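You operate a simulated robot arm through the tools that you are given. There is no shell and no other tool.

You are at the controls of a simulated robot arm. One attempt, no reset.

## Task
Put things in order on the black table. At the end: the black fan from the black table stands on top of the brown carton (marked "LAMP"); the white job ticket from the black table stands where the black fan stood; the grey spool from the black table stands on top of the white filter; the clear jar (marked "POSTS") from the black table stands where the green cartridge stood; the green cartridge stands where the white job ticket stood; whatever was shut is shut again. Leave all else as you found it, and nothing knocked over.

The check looks at the end state, three seconds after you hand in, the way a careful person would. Anything else that was tipped, shoved, dropped, spilled or broken makes it a failure.

## Robot
A 7-joint arm with a two-finger parallel gripper, fixed in place. Base frame: the origin is on the floor under the middle of its stand, x ahead of it, y to its left, z up; the work surface is at about z = 78. Readings come in cm, rad, newtons and seconds.
With the tool pointing down near the work surface it reaches from about 22 to 68 cm from the base axis. Its first joint turns from -1.152 to 1.152 rad. Payload 2.4 kg.
Tool frame: the origin (TCP) lies between the finger pads and is the grasp point; the fingertips stand 3 cm ahead of it; z points along the fingers, y is the line along which they close. The gripper opens to 9.4 cm. The fingers are 2.8 cm wide and 1 cm thick; the gripper's body (5 by 9.6 cm) begins 5.5 cm behind the TCP.
Orientation is that of the tool frame in the base frame, as a unit quaternion [x, y, z, w]. With the fingers straight down and closing along the base's y, the tool's x points along the base's -x, its y along +y and its z along -z.

## Interface
- The arm moves only by the tool arm_command. Its argument "increments" is text: rows parted by semicolons, each of 7 numbers parted by spaces: the shift along the tool's x, y, z in cm, then the turn, a rotation vector about the tool's x, y, z in rad, then the finger opening in cm, from 0 to 9.4. In form: dx dy dz wx wy wz jaw; .... A call has 1 to 20 rows; each row is the pose to reach, as a shift and turn from the pose commanded when the call began, along the tool's axes at that moment. A row lasts 0.2 s, in which the tool goes at most 5 cm and 0.15 rad; a call with a longer step from one row to the next is refused whole, and so is a gripper value outside its range. A pose out of reach is approached as far as the arm can. The call stops where the force on the tool passes 40 N (or 10 N more than at its start, if that is more) or the arm is blocked; 0.2 s more then pass. The fingers move at their own pace (about 15.3 cm/s each) and stop on an object; they squeeze with about 40 N. The grip force told is the motor's: it shows also when the fingers shut on nothing. Time passes only in rows, and 0.2 s behind the last, so rows that repeat a pose let the fingers close. The reply holds the time, the measured pose of the TCP, the force on the tool along the base axes, the opening and the grip force, in the units named above and with some noise, with the torque about the TCP (base axes, N m) and any sound that the robot's microphone picked up.
- Cameras (640 x 400 px; columns grow to the right, rows downward): "scene" is fixed at [4.06, 48.8, 142.67]; the picture's right is [-0.66, -0.75, 0.00], its down [-0.55, 0.48, -0.68] and it looks along [0.51, -0.45, -0.73] (base axes); focal length 308 px, centre (320, 200). "wrist" rides on the gripper at [7.6, 1.4, -10.2] in the tool frame; the picture's right is [-0.18, 0.98, 0.00], its down [-0.75, -0.14, -0.64] and it looks along [-0.63, -0.12, 0.77] (tool axes); focal length 243 px, centre (320, 200). There is no depth. A picture from a camera that has moved, and an enlarged one, comes with that camera's place and axes in the base frame and with its lens.
- snapshot(camera): a new picture of that camera. No time passes.
- close_up(camera, box): a new picture of the part [left, top, right, bottom] of that camera's present view, enlarged. No time passes.
- finish_job(): hands the job in; it is judged then, once.

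Places have to be worked out from the pictures, the camera data and where the tool is seen. Open the gripper and draw the arm clear of the work before you hand the job in, unless the task says otherwise.

The tools are called after "Call:" as a command line: name --argument value ..., lists and objects as JSON in quotes. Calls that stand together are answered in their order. arm_command: Moves the arm, as the interface text tells. Its arguments: {"type":"object","properties":{"increments":{"type":"string"}},"required":["increments"]} The other tools are called the same way: snapshot (camera) takes a picture; close_up (camera, box) takes an enlarged picture of a part of a camera's view; finish_job () hands the job in.

At the start:

```text
time_s: 0.0
eef_pos: [39.69, -0.11, 109.63]
orientation: [0.0, 1.0, 0.0, 0.0]
force: [-1.0, 0.3, 1.1]
wrist_torque: [0.01, -0.04, -0.01]
width: 9.43
finger_force: 0.1
```

scene: 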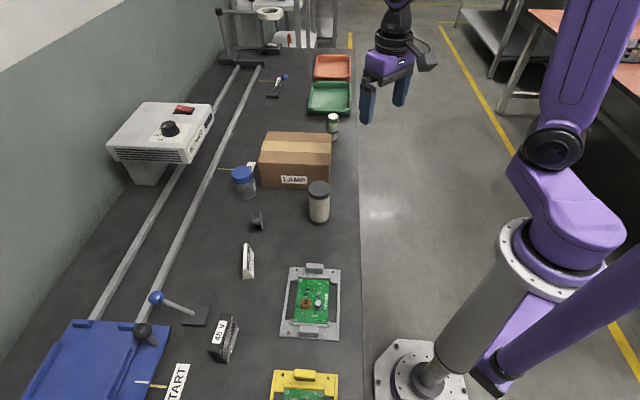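
wrist: 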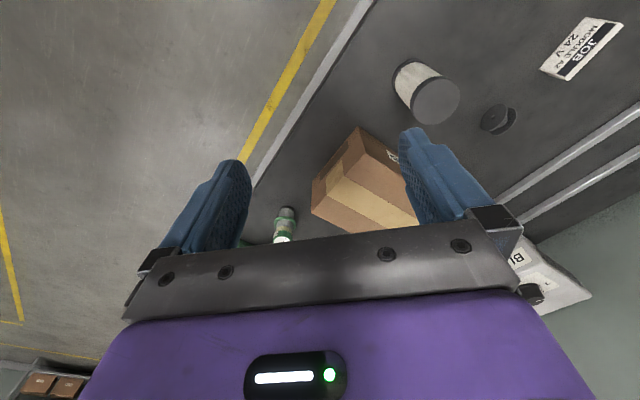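

I start by looking closely at the scene to identify every item and where it stands.

Call:
close_up --camera "scene" --box '[200, 90, 360, 190]'

Call:
close_up --camera "scene" --box '[200, 150, 360, 250]'

Call:
close_up --camera "scene" --box '[180, 220, 360, 400]'

Call:
close_up --camera "scene" --box '[0, 280, 240, 400]'

Call:
close_up --camera "scene" --box '[200, 0, 360, 110]'

```text
4.00 times, centred on (280, 140) of scene
camera zoom: at [4.06, 48.8, 142.67], right [-0.66, -0.75, 0.0], down [-0.55, 0.48, -0.68], along [0.51, -0.45, -0.73], focal length 1232 px, centre (480, 440)
```

zoom: 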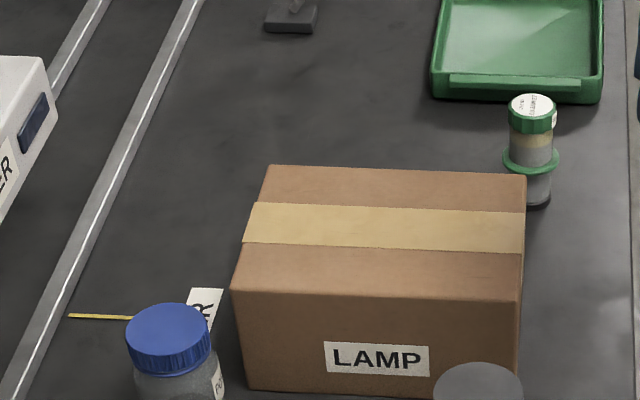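

```text
4.00 times, centred on (280, 200) of scene
camera zoom: at [4.06, 48.8, 142.67], right [-0.66, -0.75, 0.0], down [-0.55, 0.48, -0.68], along [0.51, -0.45, -0.73], focal length 1232 px, centre (480, 200)
```

zoom: 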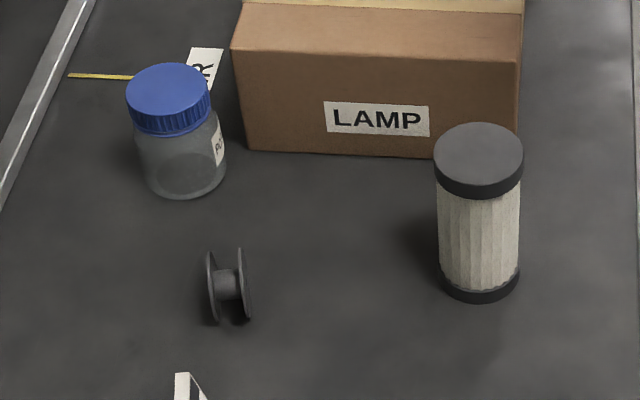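

```text
2.22 times, centred on (270, 310) of scene
camera zoom: at [4.06, 48.8, 142.67], right [-0.66, -0.75, 0.0], down [-0.55, 0.48, -0.68], along [0.51, -0.45, -0.73], focal length 684 px, centre (431, -44)
```

zoom: 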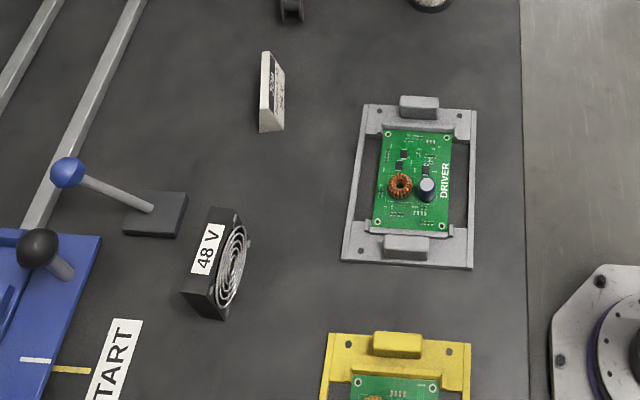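

```text
2.67 times, centred on (120, 340) of scene
camera zoom: at [4.06, 48.8, 142.67], right [-0.66, -0.75, 0.0], down [-0.55, 0.48, -0.68], along [0.51, -0.45, -0.73], focal length 821 px, centre (853, -173)
```

zoom: 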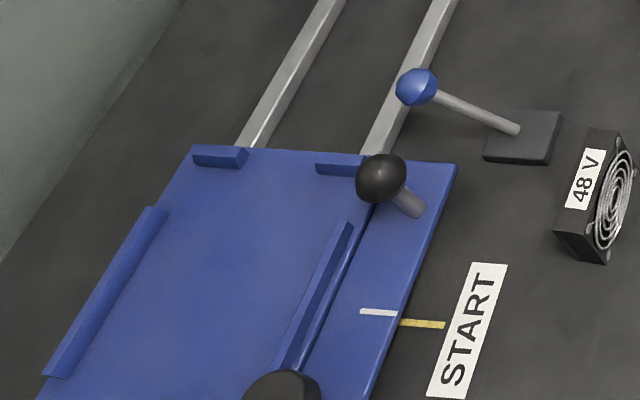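

```text
3.64 times, centred on (280, 55) of scene
camera zoom: at [4.06, 48.8, 142.67], right [-0.66, -0.75, 0.0], down [-0.55, 0.48, -0.68], along [0.51, -0.45, -0.73], focal length 1120 px, centre (466, 727)
```

zoom: 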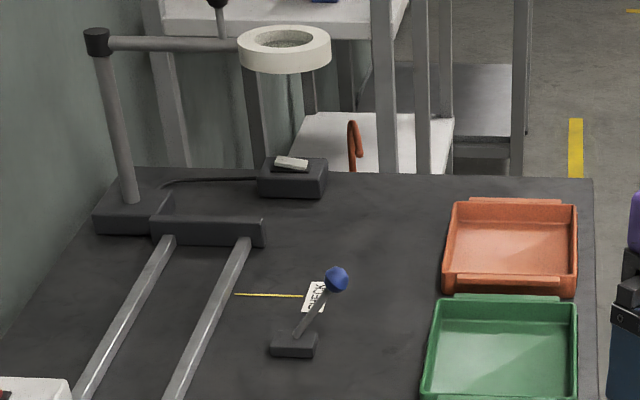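

I need finer views of each item to get the base corners and orientation; taking enlarged pictures of fan, ticket, cartridge, spool and jar.

Call:
close_up --camera "scene" --box '[190, 305, 270, 365]'

Call:
close_up --camera "scene" --box '[220, 235, 284, 285]'

Call:
close_up --camera "scene" --box '[300, 105, 364, 145]'

Call:
close_up --camera "scene" --box '[225, 200, 289, 240]'

Call:
close_up --camera "scene" --box '[214, 155, 278, 205]'

Call:
close_up --camera "scene" --box '[290, 175, 354, 230]'

```text
6.67 times, centred on (230, 335) of scene
camera zoom: at [4.06, 48.8, 142.67], right [-0.66, -0.75, 0.0], down [-0.55, 0.48, -0.68], along [0.51, -0.45, -0.73], focal length 2053 px, centre (920, -700)
```

zoom: 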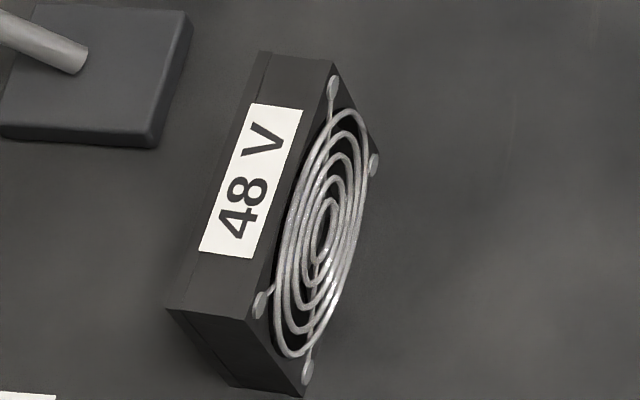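

```text
8.00 times, centred on (252, 260) of scene
camera zoom: at [4.06, 48.8, 142.67], right [-0.66, -0.75, 0.0], down [-0.55, 0.48, -0.68], along [0.51, -0.45, -0.73], focal length 2464 px, centre (864, -280)
```

zoom: 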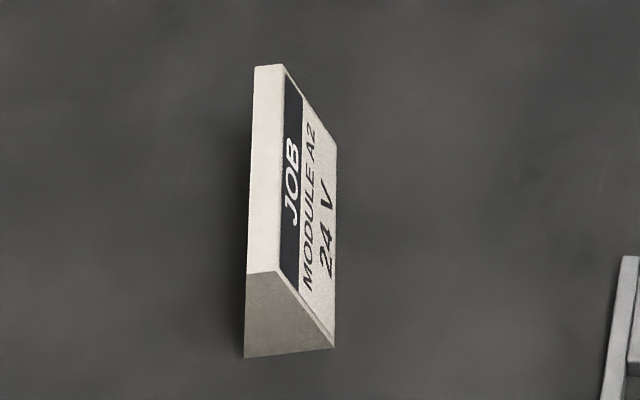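

```text
10.00 times, centred on (332, 125) of scene
camera zoom: at [4.06, 48.8, 142.67], right [-0.66, -0.75, 0.0], down [-0.55, 0.48, -0.68], along [0.51, -0.45, -0.73], focal length 3080 px, centre (200, 950)
```

zoom: 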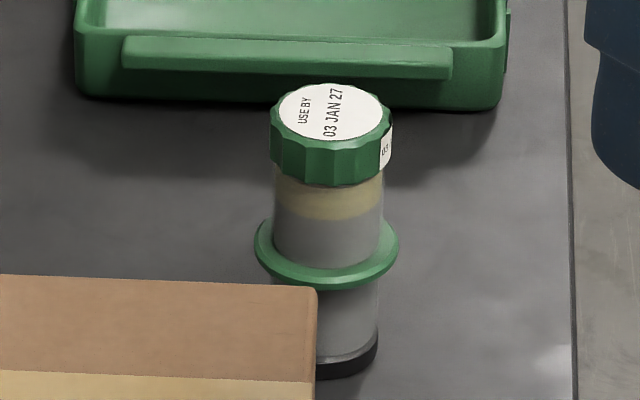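

```text
10.00 times, centred on (257, 220) of scene
camera zoom: at [4.06, 48.8, 142.67], right [-0.66, -0.75, 0.0], down [-0.55, 0.48, -0.68], along [0.51, -0.45, -0.73], focal length 3080 px, centre (950, 0)
```

zoom: 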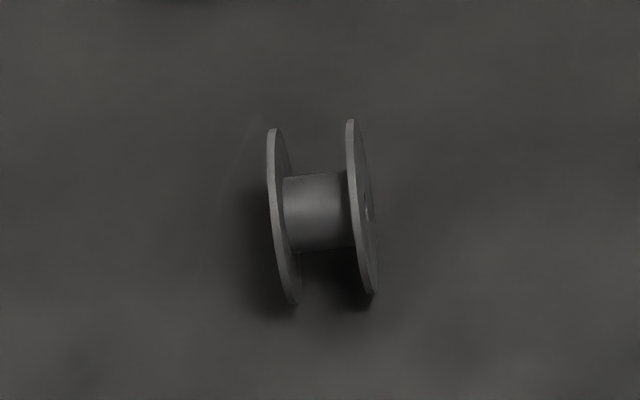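

```text
8.00 times, centred on (246, 180) of scene
camera zoom: at [4.06, 48.8, 142.67], right [-0.66, -0.75, 0.0], down [-0.55, 0.48, -0.68], along [0.51, -0.45, -0.73], focal length 2464 px, centre (912, 360)
```

zoom: 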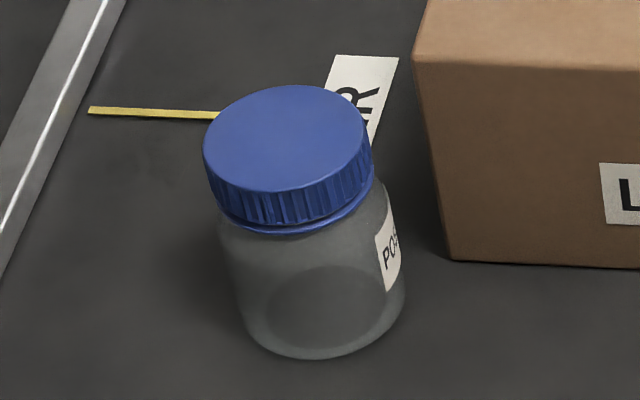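

```text
7.27 times, centred on (322, 202) of scene
camera zoom: at [4.06, 48.8, 142.67], right [-0.66, -0.75, 0.0], down [-0.55, 0.48, -0.68], along [0.51, -0.45, -0.73], focal length 2240 px, centre (306, 182)
```

zoom: 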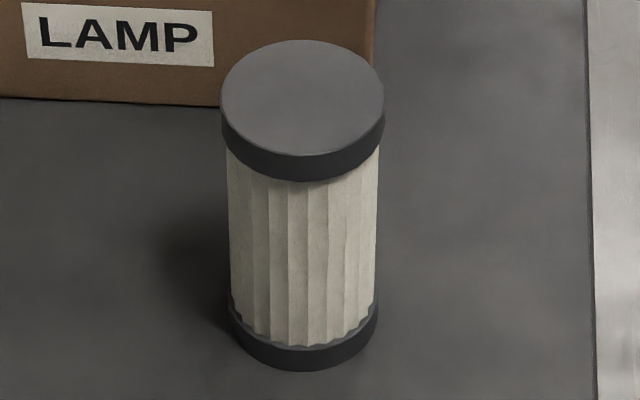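

The scene pictures put the fan at about (31.6, 49.0), 7×7×2.2 cm, with its thickness at 41° in the base frame. I estimate the ticket at (44.3, 36.2), cartridge (67.9, -13), jar (65.3, 23.4), spool (51.8, 28.4), filter (44.2, 13.6, top 89.3) and carton top about 87.7. I now move high above the fan with the jaws turned along its width.

Call:
arm_command --increments "0.67 4.09 0.42 0 0 -0.06 9.4; 1.35 8.18 0.83 0 0 -0.119 9.4; 2.02 12.28 1.25 0 0 -0.179 9.4; 2.7 16.37 1.67 0 0 -0.238 9.4; 3.37 20.46 2.08 0 0 -0.298 9.4; 4.05 24.55 2.5 0 0 -0.358 9.4; 4.72 28.64 2.92 0 0 -0.417 9.4; 5.39 32.73 3.33 0 0 -0.477 9.4; 6.07 36.83 3.75 0 0 -0.536 9.4; 6.74 40.92 4.17 0 0 -0.596 9.4; 7.42 45.01 4.58 0 0 -0.655 9.4; 8.09 49.1 5 0 0 -0.715 9.4; 8.09 49.1 5 0 0 -0.715 9.4; 8.09 49.1 5 0 0 -0.715 9.4"

```text
time_s: 3.0
eef_pos: [31.49, 48.92, 104.85]
orientation: [-0.35, 0.937, 0.0, 0.0]
force: [0.2, 0.0, -0.2]
wrist_torque: [0.01, 0.02, 0.02]
width: 9.41
finger_force: 0.1
```

The arm arrived at (31.5, 48.9, 104.9) with the wanted yaw. I check with both cameras that the fan lies between the fingers.

Call:
snapshot --camera "wrist"

Call:
snapshot --camera "scene"

```text
taken
camera wrist: at [24.94, 45.25, 115.1], right [-0.51, 0.86, 0.0], down [0.66, 0.39, 0.64], along [0.55, 0.32, -0.77], focal length 243 px, centre (320, 200)
```

wrist: 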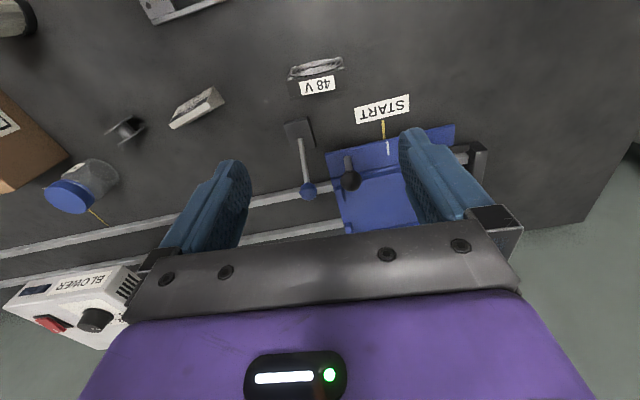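

```text
taken
```

scene: 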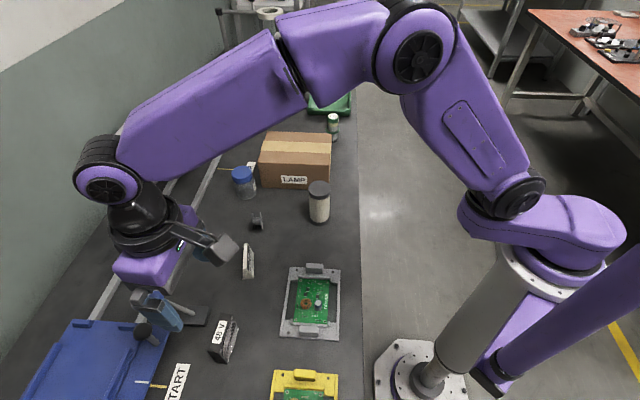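

The wrist view agrees with my fan estimate (projection of (31.6, 49, 85) falls on the label). I enlarge to refine yaw and position.

Call:
close_up --camera "wrist" --box '[270, 40, 366, 100]'

Call:
close_up --camera "wrist" --box '[150, 70, 246, 130]'

```text
6.67 times, centred on (318, 70) of wrist
camera zoom: at [24.94, 45.25, 115.1], right [-0.51, 0.86, 0.0], down [0.66, 0.39, 0.64], along [0.55, 0.32, -0.77], focal length 1618 px, centre (333, 1067)
```

zoom: 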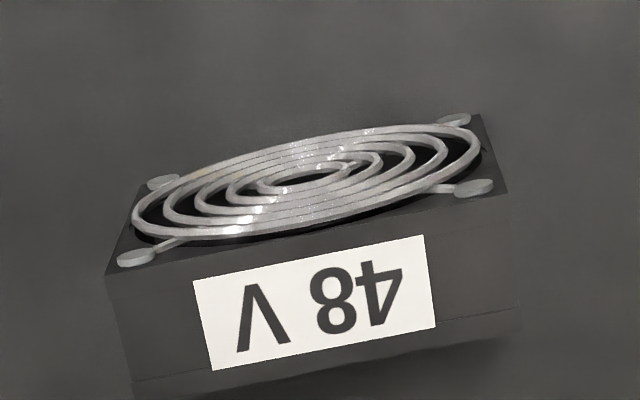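

```text
6.67 times, centred on (198, 100) of wrist
camera zoom: at [24.94, 45.25, 115.1], right [-0.51, 0.86, 0.0], down [0.66, 0.39, 0.64], along [0.55, 0.32, -0.77], focal length 1618 px, centre (1133, 867)
```

zoom: 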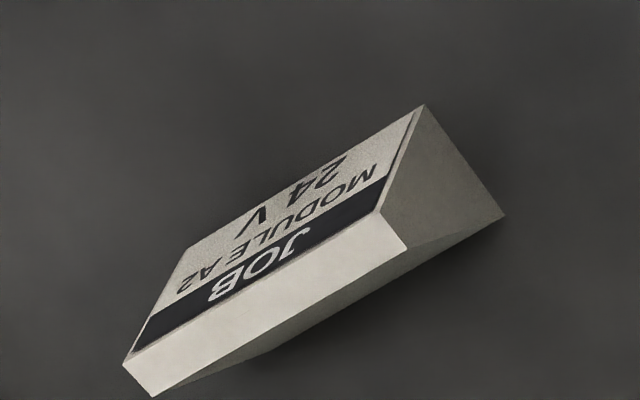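

Fan centre refined to about (31.75, 48.95), yaw matches the gripper. I descend so the pads straddle the 7 cm sides, TCP at z≈82.5, jaws still open.

Call:
arm_command --increments "-0.09 -0.13 4 0 0 0 9.4; -0.09 -0.13 8 0 0 0 9.4; -0.09 -0.13 12 0 0 0 9.4; -0.09 -0.13 15 0 0 0 9.4; -0.09 -0.13 17.5 0 0 0 9.4; -0.09 -0.13 19.5 0 0 0 9.4; -0.09 -0.13 21 0 0 0 9.4; -0.09 -0.13 22.1 0 0 0 9.4; -0.09 -0.13 22.1 0 0 0 9.4"

Call:
snapshot --camera "wrist"

Call:
close_up --camera "scene" --box '[130, 270, 290, 370]'

```text
time_s: 5.0
eef_pos: [31.86, 48.93, 82.57]
orientation: [-0.35, 0.937, 0.001, 0.0]
force: [-0.3, 0.0, -0.1]
wrist_torque: [0.0, 0.02, 0.0]
width: 9.41
finger_force: 0.0
```

```text
taken
camera wrist: at [25.17, 45.2, 92.97], right [-0.51, 0.86, 0.0], down [0.66, 0.39, 0.64], along [0.55, 0.32, -0.77], focal length 243 px, centre (320, 200)
```

wrist: 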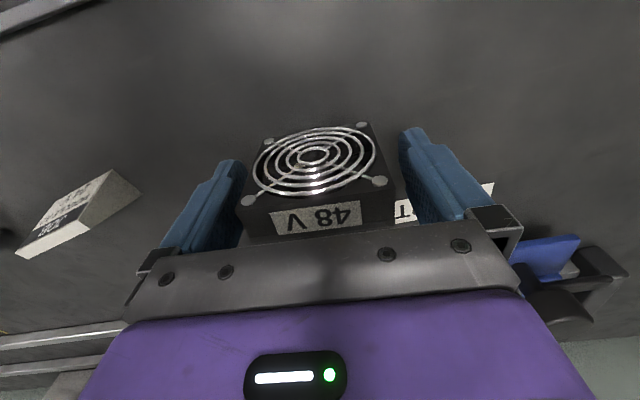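

```text
4.00 times, centred on (210, 320) of scene
camera zoom: at [4.06, 48.8, 142.67], right [-0.66, -0.75, 0.0], down [-0.55, 0.48, -0.68], along [0.51, -0.45, -0.73], focal length 1232 px, centre (760, -280)
```

zoom: 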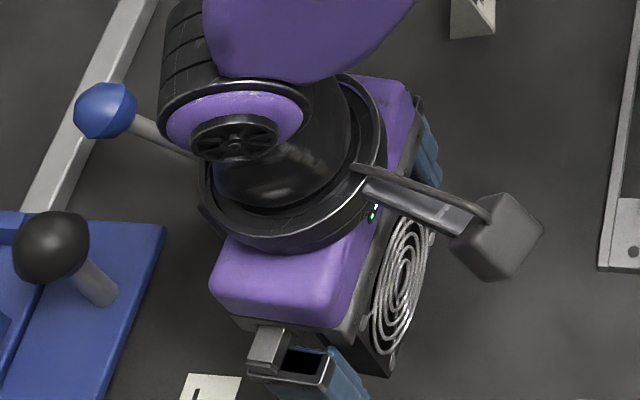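

The fan sits between the open fingers. I close the jaws and wait for the grip.

Call:
arm_command --increments "0 0 0 0 0 0 8; 0 0 0 0 0 0 6.5; 0 0 0 0 0 0 5; 0 0 0 0 0 0 5; 0 0 0 0 0 0 5"

```text
time_s: 6.2
eef_pos: [31.8, 48.95, 82.57]
orientation: [-0.351, 0.936, 0.0, 0.0]
force: [0.1, 0.0, 0.1]
wrist_torque: [-0.03, 0.0, 0.0]
width: 7.33
finger_force: 39.9
```

Gripped at width 7.33 with 40 N. I lift straight up and check the hold.

Call:
arm_command --increments "0 0 -1 0 0 0 5; 0 0 -3 0 0 0 5; 0 0 -6.5 0 0 0 5; 0 0 -10.5 0 0 0 5; 0 0 -14.5 0 0 0 5; 0 0 -18.5 0 0 0 5; 0 0 -22.5 0 0 0 5; 0 0 -22.5 0 0 0 5"

Call:
snapshot --camera "wrist"

Call:
snapshot --camera "scene"

```text
time_s: 8.0
eef_pos: [31.61, 48.71, 105.21]
orientation: [-0.351, 0.937, 0.0, -0.001]
force: [0.1, 0.1, -0.2]
wrist_torque: [0.03, -0.02, -0.02]
width: 7.34
finger_force: 39.9
```

```text
taken
camera wrist: at [25.01, 44.94, 115.55], right [-0.51, 0.86, 0.0], down [0.66, 0.39, 0.64], along [0.55, 0.32, -0.77], focal length 243 px, centre (320, 200)
```

wrist: 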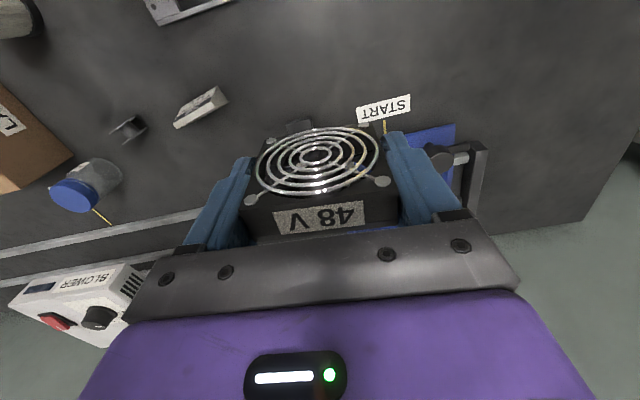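

```text
taken
```

scene: 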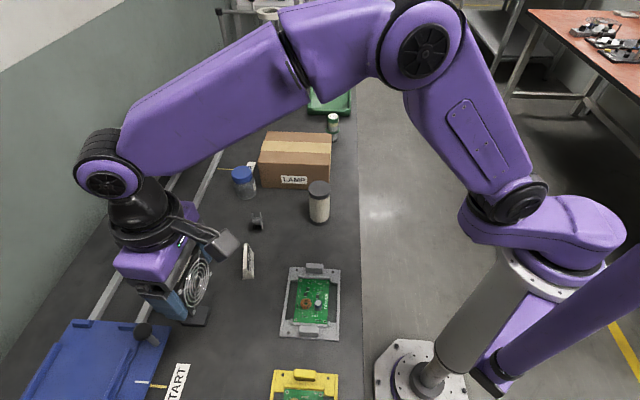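

The fan is held firmly. I carry it across at height to above the carton at about (60.5, 6.3).

Call:
arm_command --increments "0.49 -3.92 0 0 0 0 5; 0.99 -7.84 0 0 0 0 5; 1.48 -11.76 0 0 0 0 5; 1.97 -15.68 0 0 0 0 5; 2.47 -19.6 0 0 0 0 5; 2.96 -23.52 0 0 0 0 5; 3.45 -27.45 0 0 0 0 5; 3.94 -31.37 0 0 0 0 5; 4.44 -35.29 0 0 0 0 5; 4.93 -39.21 0 0 0 0 5; 5.42 -43.13 0 0 0 0 5; 5.92 -47.05 0 0 0 0 5; 6.41 -50.97 0 0 0 0 5; 6.41 -50.97 0 0 0 0 5; 6.41 -50.97 0 0 0 0 5"

Call:
snapshot --camera "wrist"

Call:
snapshot --camera "scene"

```text
time_s: 11.2
eef_pos: [60.45, 6.2, 105.02]
orientation: [-0.35, 0.937, -0.001, 0.0]
force: [-0.8, 0.2, -0.6]
wrist_torque: [-0.01, 0.01, 0.01]
width: 7.35
finger_force: 39.7
```

```text
taken
camera wrist: at [53.69, 2.45, 115.35], right [-0.51, 0.86, 0.0], down [0.66, 0.39, 0.64], along [0.55, 0.32, -0.77], focal length 243 px, centre (320, 200)
```

wrist: 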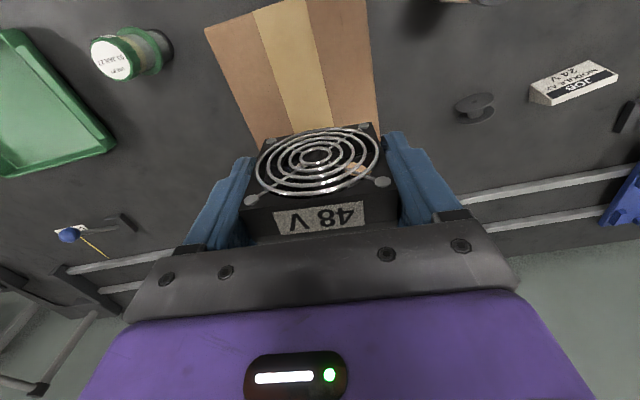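

```text
taken
```

scene: 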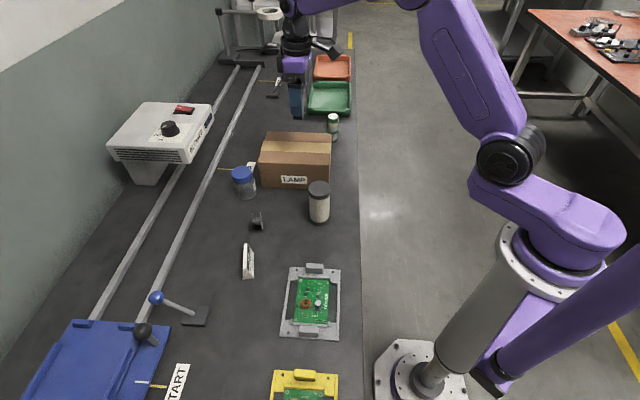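

The wrist view confirms the carton corners match my estimate, and the fan is over the middle of it. I lower to just above the predicted contact (TCP z≈93).

Call:
arm_command --increments "0 0 3 0 0 0 5; 0 0 6 0 0 0 5; 0 0 8.5 0 0 0 5; 0 0 10.5 0 0 0 5; 0 0 11.5 0 0 0 5; 0 0 12 0 0 0 5; 0 0 12 0 0 0 5"

Call:
close_up --camera "scene" --box '[230, 90, 370, 190]'

Call:
snapshot --camera "wrist"

```text
time_s: 12.8
eef_pos: [60.33, 6.26, 93.22]
orientation: [-0.35, 0.937, 0.0, -0.001]
force: [0.6, 0.4, -0.7]
wrist_torque: [0.01, -0.02, 0.02]
width: 7.31
finger_force: 40.1
```

```text
4.00 times, centred on (300, 140) of scene
camera zoom: at [4.06, 48.8, 142.67], right [-0.66, -0.75, 0.0], down [-0.55, 0.48, -0.68], along [0.51, -0.45, -0.73], focal length 1232 px, centre (400, 440)
```

zoom: 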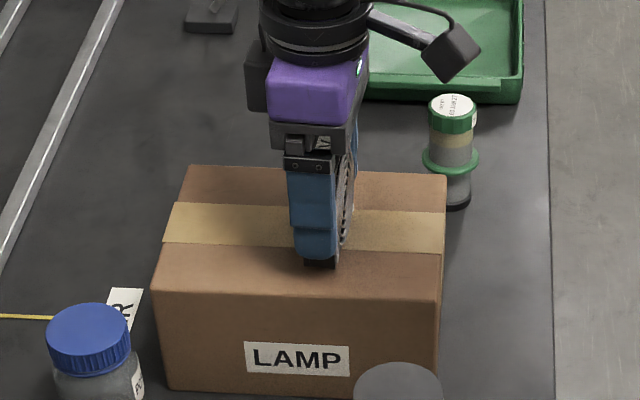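

```text
taken
camera wrist: at [53.78, 2.46, 103.51], right [-0.51, 0.86, 0.0], down [0.66, 0.39, 0.64], along [0.55, 0.32, -0.77], focal length 243 px, centre (320, 200)
```

wrist: 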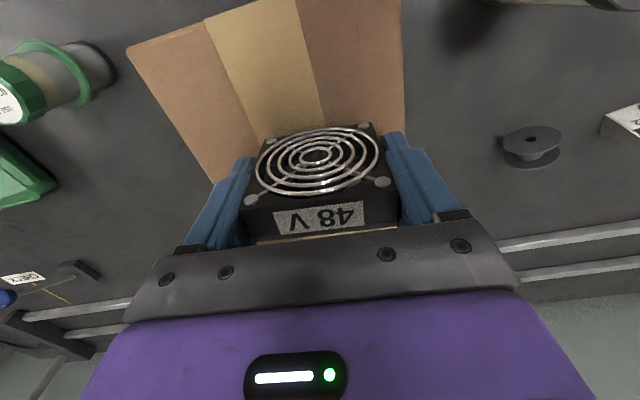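

The fan hovers just above the carton tape. I lower in small steps, watching the force.

Call:
arm_command --increments "0 0 0.3 0 0 0 5; 0 0 0.6 0 0 0 5; 0 0 0.6 0 0 0 5"

```text
time_s: 13.6
eef_pos: [60.46, 6.2, 92.7]
orientation: [-0.349, 0.937, 0.0, 0.001]
force: [-2.8, 0.7, 8.6]
wrist_torque: [0.13, 0.23, 0.05]
width: 7.33
finger_force: 39.8
```

Contact: 8.6 N upward at z≈92.7, little torque. I open the jaws to release the fan and then rise straight up.

Call:
arm_command --increments "0 0 0 0 0 0 7.6; 0 0 0 0 0 0 8.5; 0 0 0 0 0 0 9.4; 0 0 0 0 0 0 9.4"

Call:
snapshot --camera "wrist"

Call:
close_up --camera "scene" --box '[230, 90, 370, 190]'

```text
time_s: 14.6
eef_pos: [60.44, 6.2, 92.53]
orientation: [-0.349, 0.937, 0.001, -0.001]
force: [0.4, 0.4, 0.8]
wrist_torque: [0.0, -0.03, -0.01]
width: 9.4
finger_force: 0.0
```

```text
taken
camera wrist: at [53.79, 2.48, 102.92], right [-0.51, 0.86, 0.0], down [0.66, 0.39, 0.64], along [0.55, 0.32, -0.77], focal length 243 px, centre (320, 200)
```

wrist: 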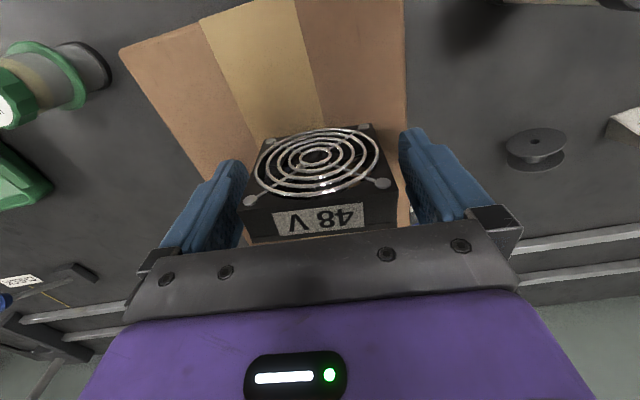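

```text
4.00 times, centred on (300, 140) of scene
camera zoom: at [4.06, 48.8, 142.67], right [-0.66, -0.75, 0.0], down [-0.55, 0.48, -0.68], along [0.51, -0.45, -0.73], focal length 1232 px, centre (400, 440)
```

zoom: 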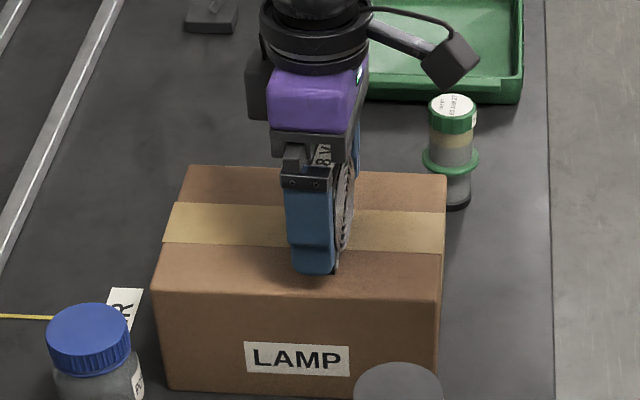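

The fan stands free on the carton. I rise straight up before moving sideways.

Call:
arm_command --increments "0 0 -1.5 0 0 0 9.4; 0 0 -4 0 0 0 9.4; 0 0 -7.5 0 0 0 9.4; 0 0 -11 0 0 0 9.4; 0 0 -14 0 0 0 9.4; 0 0 -14 0 0 0 9.4"

Call:
close_up --camera "scene" --box '[230, 90, 370, 190]'

Call:
close_up --camera "wrist" --box '[400, 0, 640, 150]'

Call:
close_up --camera "wrist" --box '[60, 0, 220, 100]'

```text
time_s: 16.0
eef_pos: [60.42, 6.09, 106.38]
orientation: [-0.35, 0.937, 0.0, 0.0]
force: [-0.2, -0.9, 0.8]
wrist_torque: [0.01, -0.01, -0.01]
width: 9.41
finger_force: 0.0
```

```text
4.00 times, centred on (300, 140) of scene
camera zoom: at [4.06, 48.8, 142.67], right [-0.66, -0.75, 0.0], down [-0.55, 0.48, -0.68], along [0.51, -0.45, -0.73], focal length 1232 px, centre (400, 440)
```

zoom: 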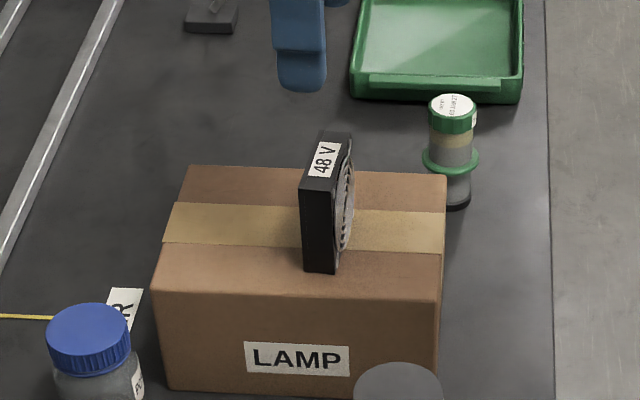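

```text
2.67 times, centred on (520, 75) of wrist
camera zoom: at [53.82, 2.37, 116.73], right [-0.51, 0.86, 0.0], down [0.66, 0.39, 0.64], along [0.55, 0.32, -0.77], focal length 647 px, centre (-213, 533)
```

zoom: 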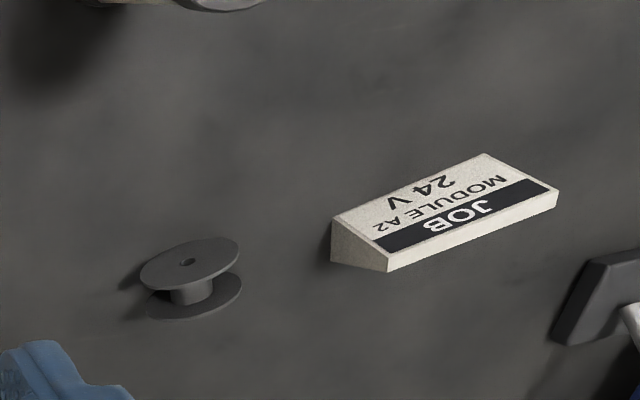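

```text
4.00 times, centred on (140, 50) of wrist
camera zoom: at [53.82, 2.37, 116.73], right [-0.51, 0.86, 0.0], down [0.66, 0.39, 0.64], along [0.55, 0.32, -0.77], focal length 970 px, centre (1040, 800)
```

zoom: 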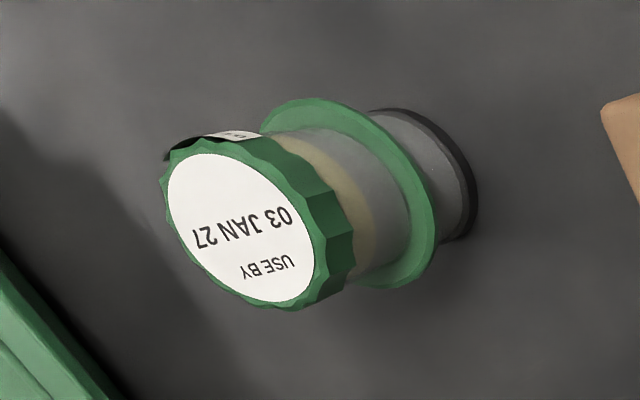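

The fan stands upright on the carton. Wrist and scene views together put the ticket at about (44.5, 36.15), long axis at -33.6°; I move above it and turn the jaws along its length.

Call:
arm_command --increments "-0.86 3.68 0.3 0 0 -0.03 9.2; -1.71 7.36 0.8 0 0 -0.06 9.2; -2.57 11.03 1.6 0 0 -0.09 9.2; -3.43 14.71 2.6 0 0 -0.12 9.2; -4.28 18.39 3.6 0 0 -0.15 9.2; -5.14 22.07 4.8 0 0 -0.18 9.2; -6 25.74 6 0 0 -0.21 9.2; -6.85 29.42 7.2 0 0 -0.24 9.2; -7.71 33.1 8.4 0 0 -0.27 9.2; -7.71 33.1 8.4 0 0 -0.27 9.2; -7.71 33.1 8.4 0 0 -0.27 9.2"

Call:
snapshot --camera "wrist"

Call:
close_up --camera "wrist" --box '[264, 40, 376, 110]'

```text
time_s: 18.4
eef_pos: [44.47, 36.34, 98.02]
orientation: [-0.472, 0.881, 0.0, 0.0]
force: [-0.3, -0.9, 0.1]
wrist_torque: [0.0, 0.0, 0.0]
width: 9.2
finger_force: 0.1
```

```text
taken
camera wrist: at [39.11, 31.01, 108.41], right [-0.72, 0.7, 0.0], down [0.53, 0.55, 0.64], along [0.45, 0.46, -0.77], focal length 243 px, centre (320, 200)
```

wrist: 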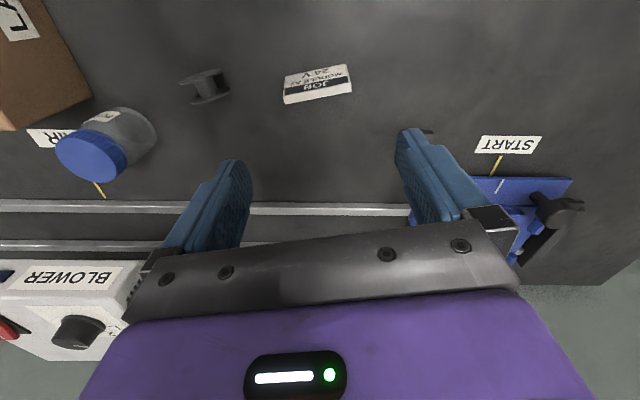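

```text
5.71 times, centred on (320, 75) of wrist
camera zoom: at [39.11, 31.01, 108.41], right [-0.72, 0.7, 0.0], down [0.53, 0.55, 0.64], along [0.45, 0.46, -0.77], focal length 1386 px, centre (320, 914)
```

zoom: 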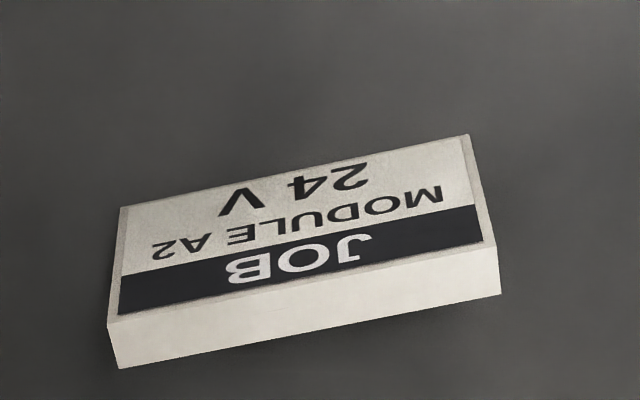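

Ticket centre refined to (44.65, 36.2), jaws aligned with its length. I descend to TCP z≈81.6 with the jaws open.

Call:
arm_command --increments "-0.08 -0.12 4 0 0 0 9.2; -0.08 -0.12 8 0 0 0 9.2; -0.08 -0.12 11.5 0 0 0 9.2; -0.08 -0.12 14 0 0 0 9.2; -0.08 -0.12 15.5 0 0 0 9.2; -0.08 -0.12 16.4 0 0 0 9.2; -0.08 -0.12 16.4 0 0 0 9.2"

Call:
snapshot --camera "wrist"

Call:
close_up --camera "scene" --box '[180, 190, 340, 290]'

```text
time_s: 20.0
eef_pos: [44.54, 36.31, 81.53]
orientation: [-0.473, 0.881, 0.0, -0.001]
force: [-0.3, -0.9, 1.2]
wrist_torque: [0.02, 0.01, 0.02]
width: 9.18
finger_force: 0.0
```

```text
taken
camera wrist: at [39.15, 30.89, 91.92], right [-0.72, 0.7, 0.0], down [0.53, 0.55, 0.64], along [0.45, 0.46, -0.77], focal length 243 px, centre (320, 200)
```

wrist: 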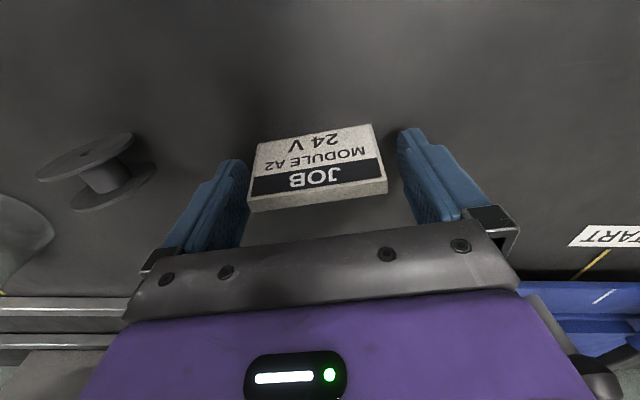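

```text
4.00 times, centred on (260, 240) of scene
camera zoom: at [4.06, 48.8, 142.67], right [-0.66, -0.75, 0.0], down [-0.55, 0.48, -0.68], along [0.51, -0.45, -0.73], focal length 1232 px, centre (560, 40)
```

zoom: 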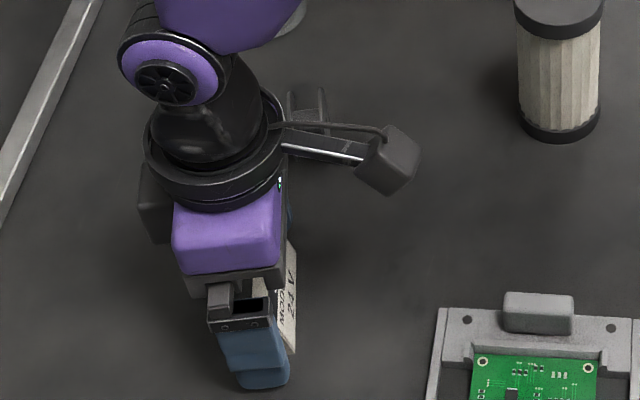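

The ticket lies between the fingers with the spool clear. I close on it.

Call:
arm_command --increments "0 0 0 0 0 0 8; 0 0 0 0 0 0 7; 0 0 0 0 0 0 5; 0 0 0 0 0 0 5; 0 0 0 0 0 0 5"

Call:
snapshot --camera "wrist"

```text
time_s: 21.2
eef_pos: [44.49, 36.21, 81.59]
orientation: [-0.472, 0.882, -0.001, 0.001]
force: [0.5, 0.2, 0.9]
wrist_torque: [0.01, 0.03, -0.03]
width: 6.8
finger_force: 40.0
```

```text
taken
camera wrist: at [39.15, 30.89, 91.94], right [-0.72, 0.7, 0.0], down [0.53, 0.55, 0.64], along [0.45, 0.46, -0.77], focal length 243 px, centre (320, 200)
```

wrist: 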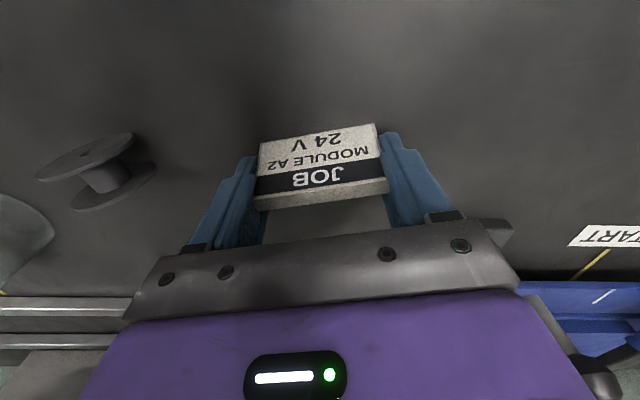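

Ticket gripped at width 6.8. I lift it and carry it to the fan's old place (31.8, 48.95), turning to the fan's yaw.

Call:
arm_command --increments "0 0 -1 0 0 0 5; 0 0 -3 0 0 0 5; 0 0 -6.5 0 0 0 5; 0 0 -10.5 0 0 0 5; 0 0 -14 0 0 0 5; -0.71 3.52 -14 0 0 0.054 5; -1.42 7.04 -14 0 0 0.107 5; -2.12 10.55 -14 0 0 0.161 5; -2.83 14.07 -14 0 0 0.214 5; -3.54 17.59 -14 0 0 0.268 5; -3.54 17.59 -14 0 0 0.268 5; -3.54 17.59 -14 0 0 0.268 5"

Call:
snapshot --camera "wrist"

Call:
snapshot --camera "scene"

```text
time_s: 23.8
eef_pos: [31.85, 48.84, 95.72]
orientation: [-0.351, 0.936, 0.0, 0.0]
force: [0.1, -0.2, 0.8]
wrist_torque: [-0.02, -0.03, 0.03]
width: 6.82
finger_force: 40.0
```

```text
taken
camera wrist: at [25.36, 45.19, 105.99], right [-0.51, 0.86, 0.0], down [0.66, 0.39, 0.64], along [0.55, 0.33, -0.77], focal length 243 px, centre (320, 200)
```

wrist: 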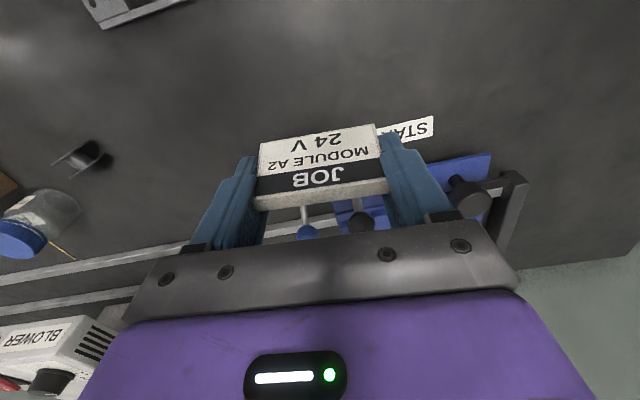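

```text
taken
```

scene: 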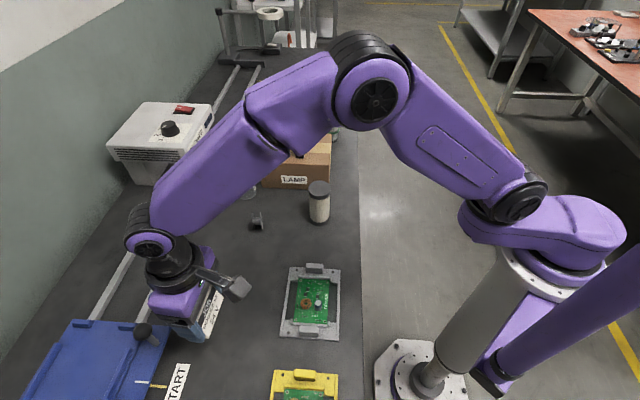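

Ticket is over the fan's old place, upright. I lower it to just above the table.

Call:
arm_command --increments "0 0 4 0 0 0 5; 0 0 8 0 0 0 5; 0 0 11 0 0 0 5; 0 0 12.7 0 0 0 5; 0 0 13.4 0 0 0 5; 0 0 13.4 0 0 0 5"

Call:
arm_command --increments "0 0 0.3 0 0 0 5; 0 0 0.55 0 0 0 5; 0 0 0.55 0 0 0 5"

```text
time_s: 25.2
eef_pos: [31.84, 48.96, 82.23]
orientation: [-0.351, 0.936, 0.0, 0.0]
force: [0.3, -0.1, 0.1]
wrist_torque: [-0.03, 0.0, -0.01]
width: 6.8
finger_force: 39.1
```

```text
time_s: 26.0
eef_pos: [31.89, 48.9, 81.69]
orientation: [-0.351, 0.936, 0.0, 0.0]
force: [-0.2, 0.4, 0.0]
wrist_torque: [0.02, 0.02, 0.03]
width: 6.81
finger_force: 39.1
```

Not yet touching at 81.69; I lower a little further in small steps.

Call:
arm_command --increments "0 0 0.1 0 0 0 5; 0 0 0.2 0 0 0 5; 0 0 0.2 0 0 0 5"

```text
time_s: 26.8
eef_pos: [32.03, 49.03, 81.49]
orientation: [-0.352, 0.936, 0.0, 0.001]
force: [0.1, -1.8, 5.2]
wrist_torque: [-0.07, 0.01, -0.02]
width: 6.79
finger_force: 40.1
```

Contact with the table (5 N) at 81.5. I release the ticket gently and check.

Call:
arm_command --increments "0 0 0 0 0 0 7.1; 0 0 0 0 0 0 7.8; 0 0 0 0 0 0 8.4; 0 0 0 0 0 0 8.8; 0 0 0 0 0 0 8.8"

Call:
snapshot --camera "wrist"

```text
time_s: 28.0
eef_pos: [31.96, 49.0, 81.64]
orientation: [-0.351, 0.936, 0.0, 0.0]
force: [-0.7, 0.8, 0.4]
wrist_torque: [0.0, -0.01, -0.02]
width: 8.79
finger_force: 0.2
```

```text
taken
camera wrist: at [25.33, 45.22, 91.88], right [-0.51, 0.86, 0.0], down [0.66, 0.39, 0.64], along [0.55, 0.33, -0.77], focal length 243 px, centre (320, 200)
```

wrist: 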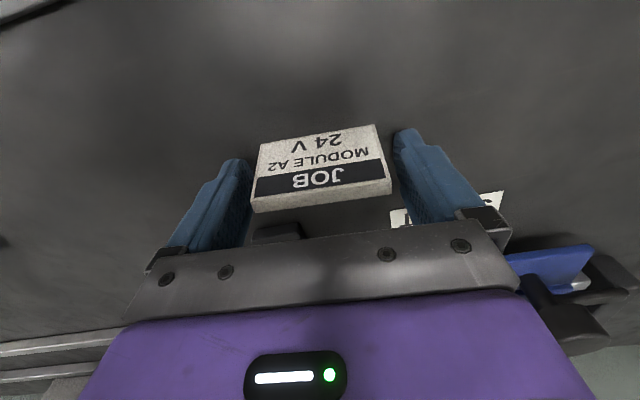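

The ticket stands free at the fan's old place. I rise straight up and check from the scene camera.

Call:
arm_command --increments "0 0 -1 0 0 0 8.8; 0 0 -3.5 0 0 0 8.8; 0 0 -7.5 0 0 0 8.8; 0 0 -12 0 0 0 8.8; 0 0 -16.5 0 0 0 9.4; 0 0 -21 0 0 0 9.4; 0 0 -24.5 0 0 0 9.4; 0 0 -24.5 0 0 0 9.4"

Call:
snapshot --camera "scene"

Call:
close_up --camera "scene" --box '[170, 300, 290, 375]'

```text
time_s: 29.8
eef_pos: [31.78, 48.91, 106.1]
orientation: [-0.351, 0.936, 0.0, 0.0]
force: [0.0, -0.3, -0.1]
wrist_torque: [0.05, 0.02, 0.02]
width: 9.41
finger_force: 0.1
```

```text
taken
```

scene: 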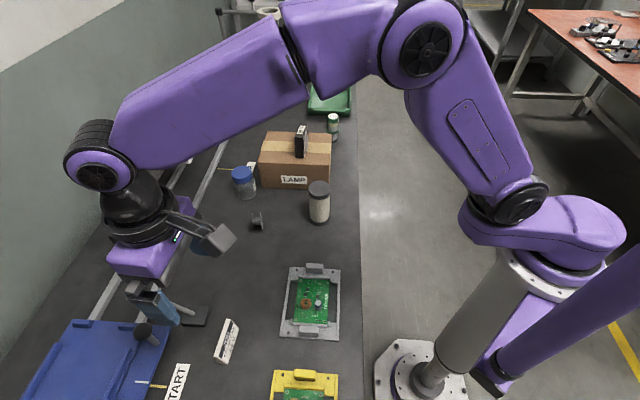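

```text
5.33 times, centred on (230, 338) of scene
camera zoom: at [4.06, 48.8, 142.67], right [-0.66, -0.75, 0.0], down [-0.55, 0.48, -0.68], along [0.51, -0.45, -0.73], focal length 1643 px, centre (800, -533)
```

zoom: 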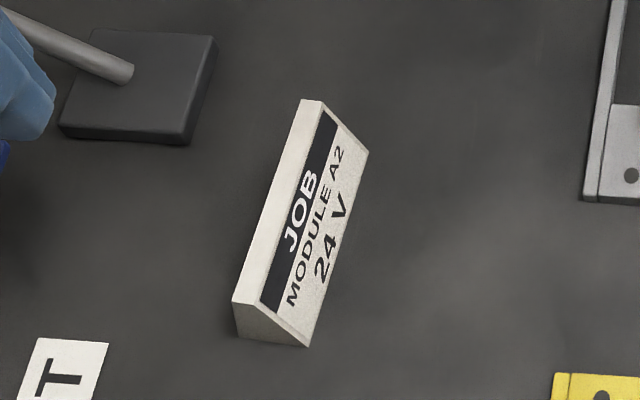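

The ticket stands well in the fan's old place. I now travel high across to near the cartridge at about (60, -11.5), turning the jaws tangential.

Call:
arm_command --increments "1.24 -4.27 0 0 0 0.06 9.4; 2.48 -8.53 0 0 0 0.121 9.4; 3.72 -12.8 0 0 0 0.181 9.4; 4.96 -17.07 0 0 0 0.242 9.4; 6.2 -21.33 0 0 0 0.302 9.4; 7.44 -25.6 0 0 0 0.363 9.4; 8.68 -29.87 0 0 0 0.423 9.4; 9.91 -34.13 0 0 0 0.484 9.4; 11.15 -38.4 0 0 0 0.544 9.4; 12.39 -42.67 0 0 0 0.605 9.4; 13.63 -46.93 0 0 0 0.665 9.4; 14.87 -51.2 0 0 0 0.726 9.4; 16.11 -55.47 0 0 0 0.786 9.4; 17.35 -59.73 0 0 0 0.847 9.4; 18.59 -64 0 0 0 0.907 9.4; 18.59 -64 0 0 0 0.907 9.4; 18.59 -64 0 0 0 0.907 9.4"

Call:
snapshot --camera "wrist"

Call:
snapshot --camera "scene"

```text
time_s: 33.4
eef_pos: [60.0, -11.67, 106.11]
orientation: [0.095, 0.996, 0.001, 0.001]
force: [0.3, 0.2, 0.6]
wrist_torque: [-0.01, -0.01, 0.03]
width: 9.4
finger_force: 0.0
```

```text
taken
camera wrist: at [52.83, -8.59, 116.42], right [0.37, 0.93, 0.0], down [0.71, -0.28, 0.64], along [0.6, -0.24, -0.77], focal length 243 px, centre (320, 200)
```

wrist: 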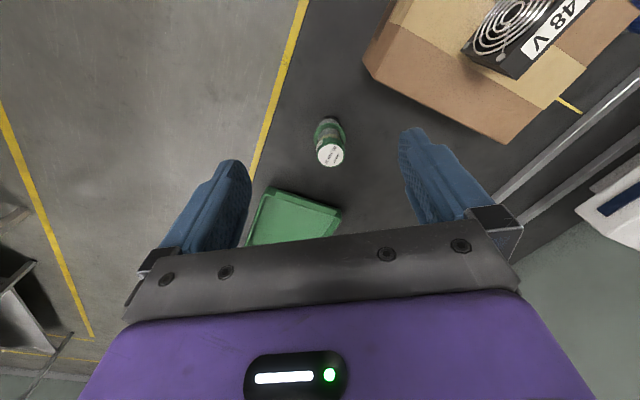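

```text
taken
```

scene: 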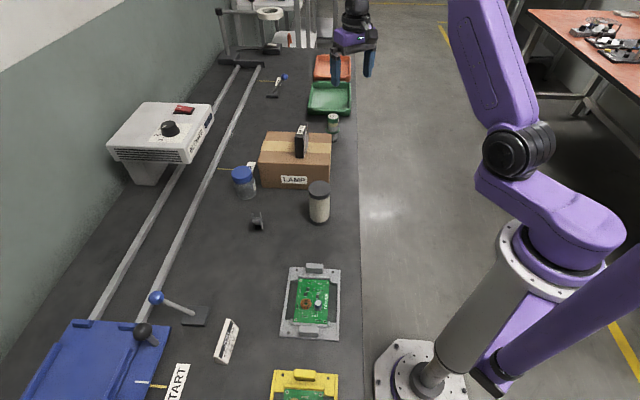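

The cartridge is ahead of the gripper; I enlarge the wrist view to fix its position.

Call:
close_up --camera "wrist" --box '[282, 105, 378, 175]'

```text
5.71 times, centred on (330, 140) of wrist
camera zoom: at [52.83, -8.59, 116.42], right [0.37, 0.93, 0.0], down [0.71, -0.28, 0.64], along [0.6, -0.24, -0.77], focal length 1386 px, centre (263, 543)
```

zoom: 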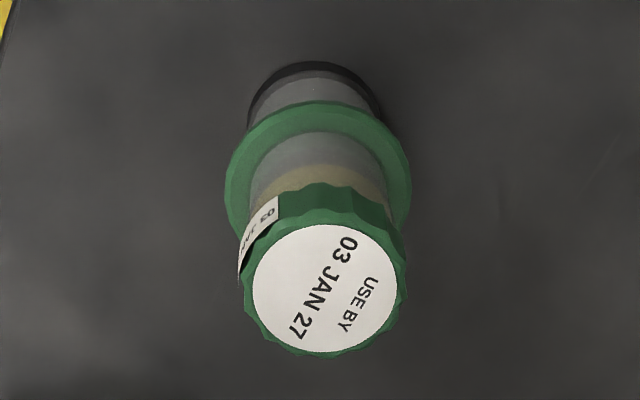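

Wrist view gives the cartridge at about (68.4, -13.2), top at 87.4, flange near z=82. I move above it at z≈93 with a vertical tool to test the reach.

Call:
arm_command --increments "-2.1 0.02 3 0 0 0 9.4; -4.2 0.04 6 0 0 0 9.4; -6.3 0.06 9 0 0 0 9.4; -8.49 0.08 12 0 0 0 9.4; -8.49 0.08 13 0 0 0 9.4; -8.49 0.08 13 0 0 0 9.4"

Call:
snapshot --camera "wrist"

Call:
snapshot --camera "scene"

```text
time_s: 34.8
eef_pos: [68.31, -12.93, 92.99]
orientation: [0.095, 0.995, 0.0, 0.0]
force: [-0.3, 0.0, 0.4]
wrist_torque: [0.01, 0.02, 0.02]
width: 9.39
finger_force: 0.0
```

```text
taken
camera wrist: at [61.26, -9.95, 103.34], right [0.37, 0.93, 0.0], down [0.71, -0.28, 0.64], along [0.6, -0.24, -0.77], focal length 243 px, centre (320, 200)
```

wrist: 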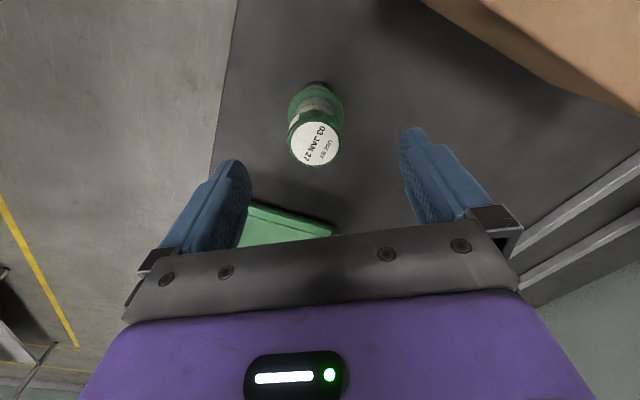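

```text
taken
```

scene: 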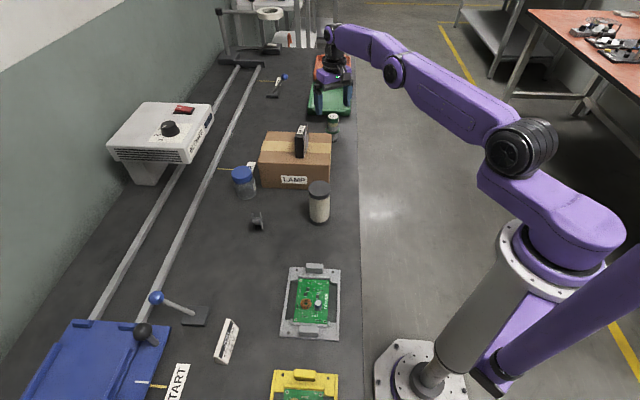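

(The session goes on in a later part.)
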